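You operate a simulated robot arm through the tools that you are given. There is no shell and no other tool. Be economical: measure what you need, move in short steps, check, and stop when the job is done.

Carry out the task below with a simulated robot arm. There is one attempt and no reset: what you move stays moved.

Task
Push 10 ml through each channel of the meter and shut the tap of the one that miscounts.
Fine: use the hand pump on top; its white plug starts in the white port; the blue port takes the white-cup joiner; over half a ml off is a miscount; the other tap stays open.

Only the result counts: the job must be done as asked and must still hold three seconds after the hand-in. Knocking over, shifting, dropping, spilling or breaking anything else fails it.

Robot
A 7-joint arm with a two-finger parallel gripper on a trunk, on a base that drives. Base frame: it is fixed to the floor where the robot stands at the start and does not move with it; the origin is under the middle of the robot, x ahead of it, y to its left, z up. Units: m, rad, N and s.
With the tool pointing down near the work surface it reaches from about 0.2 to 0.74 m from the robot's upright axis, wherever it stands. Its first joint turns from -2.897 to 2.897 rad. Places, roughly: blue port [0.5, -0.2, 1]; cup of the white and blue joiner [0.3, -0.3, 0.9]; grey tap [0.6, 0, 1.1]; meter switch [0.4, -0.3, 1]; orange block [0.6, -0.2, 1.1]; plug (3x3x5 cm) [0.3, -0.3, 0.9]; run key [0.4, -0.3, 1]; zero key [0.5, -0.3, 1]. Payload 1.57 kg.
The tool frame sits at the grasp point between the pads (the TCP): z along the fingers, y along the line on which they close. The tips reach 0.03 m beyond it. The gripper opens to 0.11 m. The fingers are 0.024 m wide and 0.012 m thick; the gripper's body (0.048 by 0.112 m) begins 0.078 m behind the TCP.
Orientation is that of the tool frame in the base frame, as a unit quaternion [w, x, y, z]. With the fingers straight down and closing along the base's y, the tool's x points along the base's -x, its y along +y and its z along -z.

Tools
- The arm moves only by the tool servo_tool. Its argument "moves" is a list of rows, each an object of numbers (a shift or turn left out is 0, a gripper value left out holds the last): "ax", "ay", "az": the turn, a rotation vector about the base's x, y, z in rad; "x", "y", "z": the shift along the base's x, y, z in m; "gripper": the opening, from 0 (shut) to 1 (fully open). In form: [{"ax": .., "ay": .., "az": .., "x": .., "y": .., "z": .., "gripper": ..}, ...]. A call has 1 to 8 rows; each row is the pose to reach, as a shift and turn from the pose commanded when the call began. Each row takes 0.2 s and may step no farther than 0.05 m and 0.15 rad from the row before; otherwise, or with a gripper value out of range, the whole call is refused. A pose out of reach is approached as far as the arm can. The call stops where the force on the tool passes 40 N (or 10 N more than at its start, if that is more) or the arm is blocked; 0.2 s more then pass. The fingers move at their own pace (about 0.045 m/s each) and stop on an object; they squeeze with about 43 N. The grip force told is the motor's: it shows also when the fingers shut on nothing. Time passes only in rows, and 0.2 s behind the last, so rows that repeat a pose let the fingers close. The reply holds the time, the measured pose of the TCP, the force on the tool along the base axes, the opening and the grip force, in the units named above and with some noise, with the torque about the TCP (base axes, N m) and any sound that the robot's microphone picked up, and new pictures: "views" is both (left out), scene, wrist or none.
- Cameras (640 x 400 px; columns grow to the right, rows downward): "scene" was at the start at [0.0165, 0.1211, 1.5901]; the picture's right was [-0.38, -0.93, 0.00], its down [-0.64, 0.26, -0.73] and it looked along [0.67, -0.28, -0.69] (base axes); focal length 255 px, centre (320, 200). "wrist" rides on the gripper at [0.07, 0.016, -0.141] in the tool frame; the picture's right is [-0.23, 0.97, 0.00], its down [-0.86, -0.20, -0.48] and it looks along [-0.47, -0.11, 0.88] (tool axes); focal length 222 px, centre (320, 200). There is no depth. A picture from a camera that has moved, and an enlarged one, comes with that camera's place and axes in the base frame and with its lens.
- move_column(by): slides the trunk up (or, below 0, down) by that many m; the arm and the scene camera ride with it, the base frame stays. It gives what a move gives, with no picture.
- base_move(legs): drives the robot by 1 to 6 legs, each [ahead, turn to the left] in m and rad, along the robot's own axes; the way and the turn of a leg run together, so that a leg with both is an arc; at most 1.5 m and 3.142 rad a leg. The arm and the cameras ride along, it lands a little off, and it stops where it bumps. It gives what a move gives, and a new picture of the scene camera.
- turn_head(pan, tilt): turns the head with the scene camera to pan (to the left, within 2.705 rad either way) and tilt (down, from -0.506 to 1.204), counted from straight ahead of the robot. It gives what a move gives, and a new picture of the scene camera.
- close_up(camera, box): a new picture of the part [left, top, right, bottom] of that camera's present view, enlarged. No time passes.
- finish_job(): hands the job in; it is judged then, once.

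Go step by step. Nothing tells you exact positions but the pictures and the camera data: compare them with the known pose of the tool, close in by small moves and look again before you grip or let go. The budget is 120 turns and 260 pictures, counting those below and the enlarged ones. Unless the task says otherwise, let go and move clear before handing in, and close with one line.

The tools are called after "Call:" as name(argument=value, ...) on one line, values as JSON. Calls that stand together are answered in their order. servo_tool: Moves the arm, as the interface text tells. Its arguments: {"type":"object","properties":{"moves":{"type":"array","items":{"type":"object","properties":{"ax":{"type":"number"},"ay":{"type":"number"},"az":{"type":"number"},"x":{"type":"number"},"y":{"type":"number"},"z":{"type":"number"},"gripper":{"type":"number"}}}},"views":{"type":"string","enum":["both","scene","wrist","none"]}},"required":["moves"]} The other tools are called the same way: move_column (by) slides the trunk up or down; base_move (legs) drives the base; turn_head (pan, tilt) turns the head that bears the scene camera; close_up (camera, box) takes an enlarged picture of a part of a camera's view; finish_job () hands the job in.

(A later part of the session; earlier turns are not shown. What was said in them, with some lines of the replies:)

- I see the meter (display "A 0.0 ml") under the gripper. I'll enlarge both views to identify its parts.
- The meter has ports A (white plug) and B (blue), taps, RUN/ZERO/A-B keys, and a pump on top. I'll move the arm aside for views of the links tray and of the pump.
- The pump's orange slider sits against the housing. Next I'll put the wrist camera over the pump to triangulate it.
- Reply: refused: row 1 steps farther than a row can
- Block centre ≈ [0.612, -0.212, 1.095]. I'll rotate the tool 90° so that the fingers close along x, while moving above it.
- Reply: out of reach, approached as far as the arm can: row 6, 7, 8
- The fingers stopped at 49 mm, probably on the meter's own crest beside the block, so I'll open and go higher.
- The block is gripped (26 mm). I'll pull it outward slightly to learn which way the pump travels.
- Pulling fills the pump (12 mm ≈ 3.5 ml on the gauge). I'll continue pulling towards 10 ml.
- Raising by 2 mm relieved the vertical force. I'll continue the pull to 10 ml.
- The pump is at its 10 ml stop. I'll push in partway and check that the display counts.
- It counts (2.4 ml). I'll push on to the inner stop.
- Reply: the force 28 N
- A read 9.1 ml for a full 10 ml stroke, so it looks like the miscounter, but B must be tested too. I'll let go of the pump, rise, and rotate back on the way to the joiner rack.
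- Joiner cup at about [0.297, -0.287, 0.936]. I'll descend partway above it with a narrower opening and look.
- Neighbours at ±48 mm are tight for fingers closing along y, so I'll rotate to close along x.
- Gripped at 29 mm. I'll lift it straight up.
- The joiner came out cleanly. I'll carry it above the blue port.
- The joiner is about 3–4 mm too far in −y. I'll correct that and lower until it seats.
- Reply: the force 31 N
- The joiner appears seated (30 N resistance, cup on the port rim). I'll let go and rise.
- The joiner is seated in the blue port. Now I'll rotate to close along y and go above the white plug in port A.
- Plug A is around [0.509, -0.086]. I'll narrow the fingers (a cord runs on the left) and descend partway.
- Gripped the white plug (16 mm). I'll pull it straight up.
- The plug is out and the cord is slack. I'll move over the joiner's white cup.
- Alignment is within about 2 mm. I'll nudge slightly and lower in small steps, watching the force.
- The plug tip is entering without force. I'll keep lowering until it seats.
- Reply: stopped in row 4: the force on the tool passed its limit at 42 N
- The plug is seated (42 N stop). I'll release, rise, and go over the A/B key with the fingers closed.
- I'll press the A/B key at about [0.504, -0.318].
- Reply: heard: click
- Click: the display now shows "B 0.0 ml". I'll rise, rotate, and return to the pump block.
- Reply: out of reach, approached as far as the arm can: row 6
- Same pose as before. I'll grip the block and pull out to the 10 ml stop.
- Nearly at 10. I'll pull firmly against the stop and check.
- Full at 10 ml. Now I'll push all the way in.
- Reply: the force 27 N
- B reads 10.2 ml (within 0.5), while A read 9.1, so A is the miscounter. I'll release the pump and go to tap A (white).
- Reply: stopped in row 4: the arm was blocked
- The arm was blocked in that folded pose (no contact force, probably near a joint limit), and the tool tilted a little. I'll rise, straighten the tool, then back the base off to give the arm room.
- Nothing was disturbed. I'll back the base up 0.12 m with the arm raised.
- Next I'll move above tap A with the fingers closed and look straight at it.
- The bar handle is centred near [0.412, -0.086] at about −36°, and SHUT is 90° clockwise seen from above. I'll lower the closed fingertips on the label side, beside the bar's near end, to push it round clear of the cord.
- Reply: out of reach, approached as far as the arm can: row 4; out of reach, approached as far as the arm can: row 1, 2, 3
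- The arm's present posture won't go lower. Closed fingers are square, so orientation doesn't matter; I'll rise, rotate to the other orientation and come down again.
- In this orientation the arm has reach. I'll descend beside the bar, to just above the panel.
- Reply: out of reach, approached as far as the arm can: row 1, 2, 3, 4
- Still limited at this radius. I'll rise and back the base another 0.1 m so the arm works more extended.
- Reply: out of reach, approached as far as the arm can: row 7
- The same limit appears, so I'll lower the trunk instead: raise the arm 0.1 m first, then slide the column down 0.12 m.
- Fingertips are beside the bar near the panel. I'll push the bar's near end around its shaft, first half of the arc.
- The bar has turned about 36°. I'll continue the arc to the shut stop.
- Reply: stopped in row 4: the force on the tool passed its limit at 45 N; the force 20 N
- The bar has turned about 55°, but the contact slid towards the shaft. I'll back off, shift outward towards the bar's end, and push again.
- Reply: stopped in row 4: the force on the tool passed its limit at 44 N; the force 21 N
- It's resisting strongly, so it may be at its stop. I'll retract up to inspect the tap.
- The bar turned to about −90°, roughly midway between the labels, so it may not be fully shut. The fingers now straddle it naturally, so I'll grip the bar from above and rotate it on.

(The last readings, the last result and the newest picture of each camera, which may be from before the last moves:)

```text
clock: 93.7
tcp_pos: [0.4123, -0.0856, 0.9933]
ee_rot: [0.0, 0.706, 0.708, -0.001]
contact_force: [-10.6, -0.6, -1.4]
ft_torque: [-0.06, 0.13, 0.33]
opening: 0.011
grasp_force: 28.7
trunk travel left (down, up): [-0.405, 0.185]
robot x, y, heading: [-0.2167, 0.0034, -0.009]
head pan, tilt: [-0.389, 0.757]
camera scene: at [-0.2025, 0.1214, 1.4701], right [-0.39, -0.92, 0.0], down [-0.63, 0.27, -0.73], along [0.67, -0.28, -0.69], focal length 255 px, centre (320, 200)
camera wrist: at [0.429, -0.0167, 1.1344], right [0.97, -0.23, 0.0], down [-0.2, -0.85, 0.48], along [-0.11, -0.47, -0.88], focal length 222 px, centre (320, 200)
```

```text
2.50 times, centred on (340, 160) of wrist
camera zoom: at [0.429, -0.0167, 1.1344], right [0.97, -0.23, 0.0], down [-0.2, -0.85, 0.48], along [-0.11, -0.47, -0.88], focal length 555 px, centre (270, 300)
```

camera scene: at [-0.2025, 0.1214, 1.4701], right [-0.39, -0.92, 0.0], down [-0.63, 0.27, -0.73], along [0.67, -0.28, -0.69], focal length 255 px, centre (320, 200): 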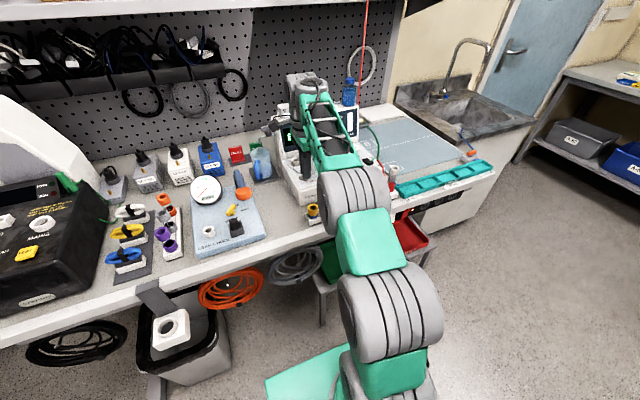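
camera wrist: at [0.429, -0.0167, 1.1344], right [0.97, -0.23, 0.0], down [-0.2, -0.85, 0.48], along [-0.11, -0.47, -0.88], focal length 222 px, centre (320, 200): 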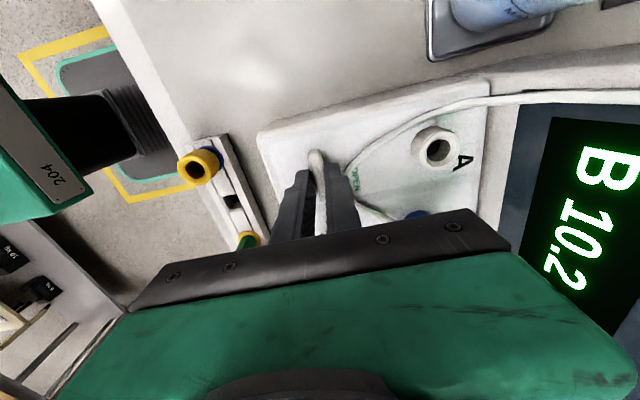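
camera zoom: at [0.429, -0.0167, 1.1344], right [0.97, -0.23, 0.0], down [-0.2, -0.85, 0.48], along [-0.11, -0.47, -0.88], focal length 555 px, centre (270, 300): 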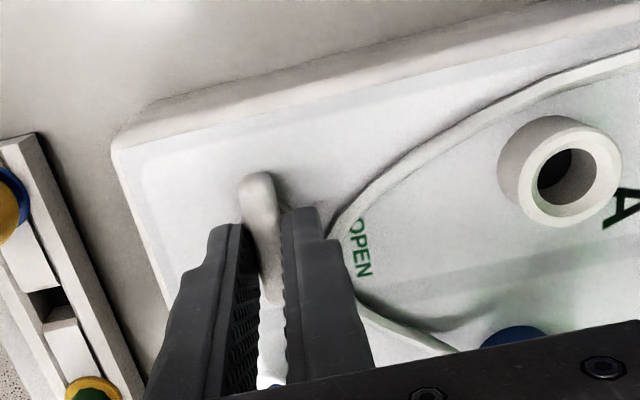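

Gripped the bar (11 mm). I'll twist clockwise a little and read the torque.

Call:
servo_tool(moves=[{"az": -0.07}, {"az": -0.14}, {"az": -0.14}])

Call:
close_up(camera="wrist", box=[240, 80, 440, 240])

```text
clock: 94.5
tcp_pos: [0.4132, -0.0869, 0.9934]
ee_rot: [0.0, 0.755, 0.656, 0.0]
contact_force: [-15.0, -6.4, -0.8]
ft_torque: [-0.41, 0.33, 0.91]
opening: 0.0137
grasp_force: 30.3
trunk travel left (down, up): [-0.405, 0.185]
robot x, y, heading: [-0.2139, 0.0006, -0.01]
head pan, tilt: [-0.389, 0.757]
camera scene: at [-0.2027, 0.1206, 1.4702], right [-0.39, -0.92, 0.0], down [-0.63, 0.27, -0.73], along [0.67, -0.28, -0.69], focal length 255 px, centre (320, 200)
camera wrist: at [0.4384, -0.0205, 1.1345], right [0.93, -0.36, 0.0], down [-0.32, -0.82, 0.48], along [-0.17, -0.45, -0.88], focal length 222 px, centre (320, 200)
```

scene: 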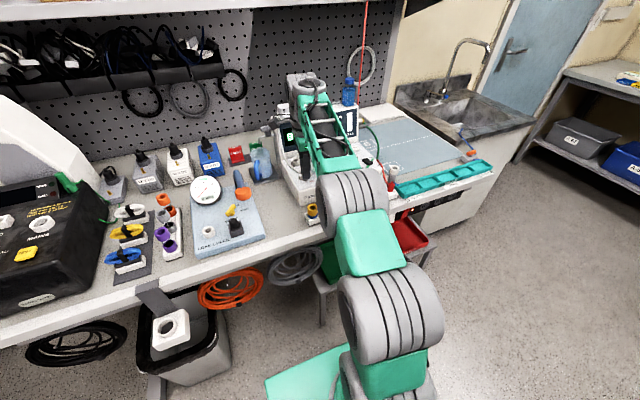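
wrist: 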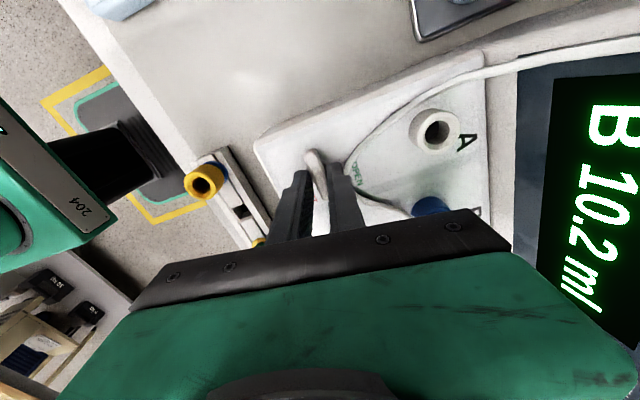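

```text
2.50 times, centred on (340, 160) of wrist
camera zoom: at [0.4384, -0.0205, 1.1345], right [0.93, -0.36, 0.0], down [-0.32, -0.82, 0.48], along [-0.17, -0.45, -0.88], focal length 555 px, centre (270, 300)
```

zoom: 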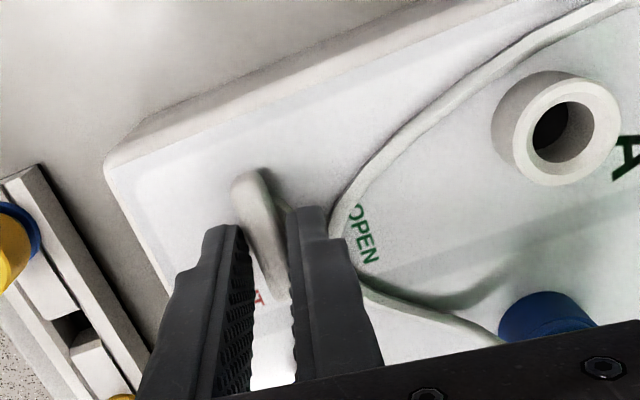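

The bar doesn't turn any further under 0.9 N·m, so it is at its shut stop. I'll release and rise to verify.

Call:
servo_tool(moves=[{"az": 0.12}, {"az": 0.12, "gripper": 0.3}, {"az": 0.12, "gripper": 0.3}, {"az": 0.12, "gripper": 0.3, "z": 0.03}, {"az": 0.12, "z": 0.08}, {"az": 0.12, "z": 0.12}, {"az": 0.12, "z": 0.16, "y": -0.03}, {"az": 0.12, "z": 0.2, "y": -0.07}])

Call:
close_up(camera="wrist", box=[240, 40, 440, 220])

Call:
close_up(camera="scene", box=[260, 100, 380, 210])

```text
refused: row 8 steps farther than a row can; nothing moved
```

```text
2.22 times, centred on (340, 130) of wrist
camera zoom: at [0.4384, -0.0205, 1.1345], right [0.93, -0.36, 0.0], down [-0.32, -0.82, 0.48], along [-0.17, -0.45, -0.88], focal length 494 px, centre (276, 356)
```

zoom: 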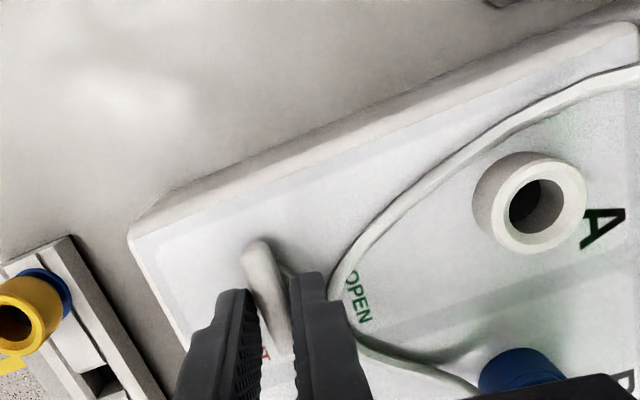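

```text
3.64 times, centred on (320, 155) of scene
camera zoom: at [-0.2027, 0.1206, 1.4702], right [-0.39, -0.92, 0.0], down [-0.63, 0.27, -0.73], along [0.67, -0.28, -0.69], focal length 928 px, centre (320, 364)
```

zoom: 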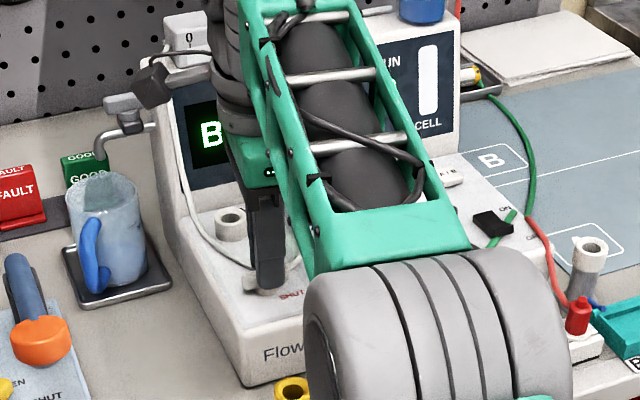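

The call was refused for step size, so the bar is still held. I'll release and rise with smaller steps.

Call:
servo_tool(moves=[{"az": 0.12}, {"az": 0.12, "gripper": 0.3}, {"az": 0.12, "gripper": 0.3}, {"az": 0.12, "gripper": 0.3, "z": 0.03}, {"az": 0.12, "z": 0.07}, {"az": 0.12, "z": 0.11}, {"az": 0.12, "z": 0.14, "y": -0.03}, {"az": 0.12, "z": 0.17, "y": -0.06}])

Call:
close_up(camera="wrist", box=[220, 40, 440, 220])

Call:
close_up(camera="scene", box=[260, 100, 380, 210])

```text
clock: 96.3
tcp_pos: [0.3914, -0.1408, 1.1433]
ee_rot: [0.0, 0.714, 0.7, 0.0]
contact_force: [0.7, -0.5, 0.3]
ft_torque: [0.02, 0.01, -0.01]
opening: 0.033
grasp_force: 0.1
out of reach, approached as far as the arm can: row 7, 8
trunk travel left (down, up): [-0.405, 0.185]
robot x, y, heading: [-0.2152, 0.0006, -0.01]
head pan, tilt: [-0.389, 0.757]
camera scene: at [-0.2016, 0.1206, 1.4702], right [-0.39, -0.92, 0.0], down [-0.63, 0.27, -0.73], along [0.67, -0.28, -0.69], focal length 255 px, centre (320, 200)
camera wrist: at [0.4088, -0.0714, 1.2847], right [0.97, -0.25, 0.0], down [-0.22, -0.85, 0.48], along [-0.12, -0.46, -0.88], focal length 222 px, centre (320, 200)
```

scene: 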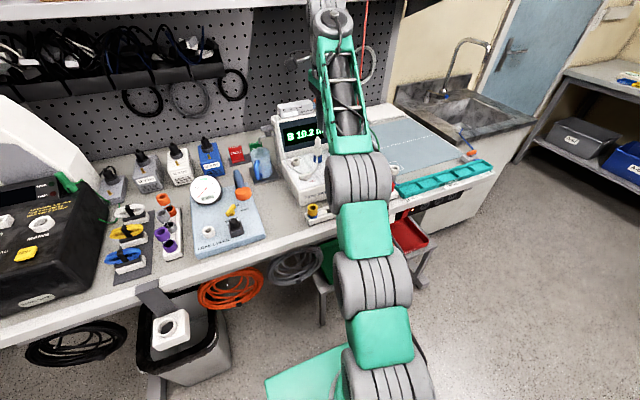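
wrist: 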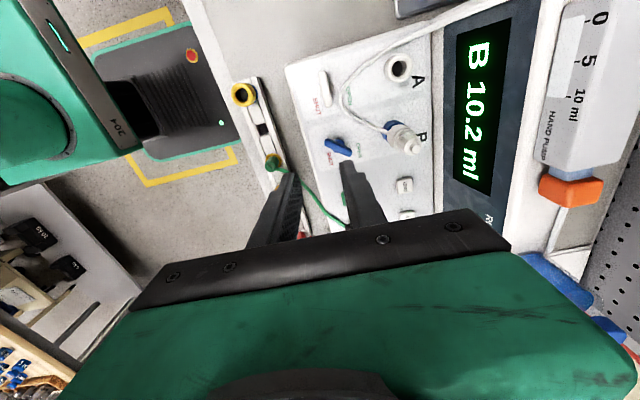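

```text
2.22 times, centred on (330, 130) of wrist
camera zoom: at [0.4088, -0.0714, 1.2847], right [0.97, -0.25, 0.0], down [-0.22, -0.85, 0.48], along [-0.12, -0.46, -0.88], focal length 494 px, centre (298, 356)
```

zoom: 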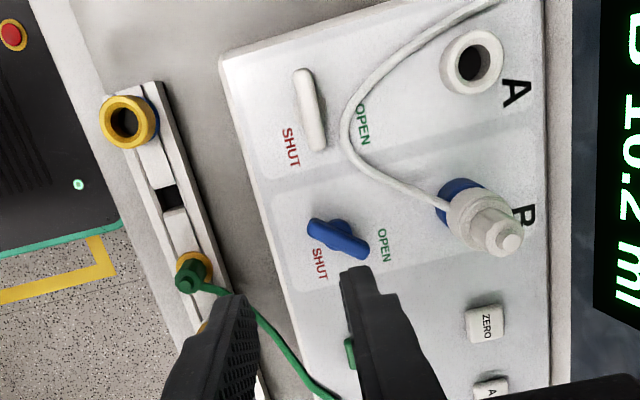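

```text
3.64 times, centred on (320, 155) of scene
camera zoom: at [-0.2016, 0.1206, 1.4702], right [-0.39, -0.92, 0.0], down [-0.63, 0.27, -0.73], along [0.67, -0.28, -0.69], focal length 928 px, centre (320, 364)
```

zoom: 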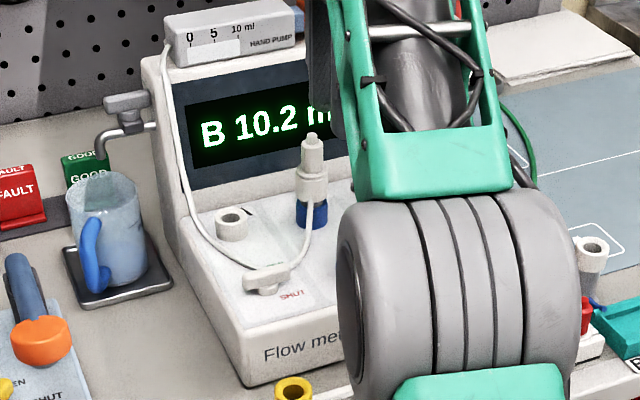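

The white tap now lies at its stop by SHUT and the blue tap is still at OPEN. Plug, joiner and display are undisturbed and the arm is clear, so I'm handing in.

Call:
finish_job()

```text
The job is handed in.
```

I pushed 10 ml through each channel: A counted 9.1 ml and B counted 10.2 ml. A is the miscounter, so I turned its white tap to the SHUT stop and left B's blue tap open. The white plug is still in the joiner in the blue port.
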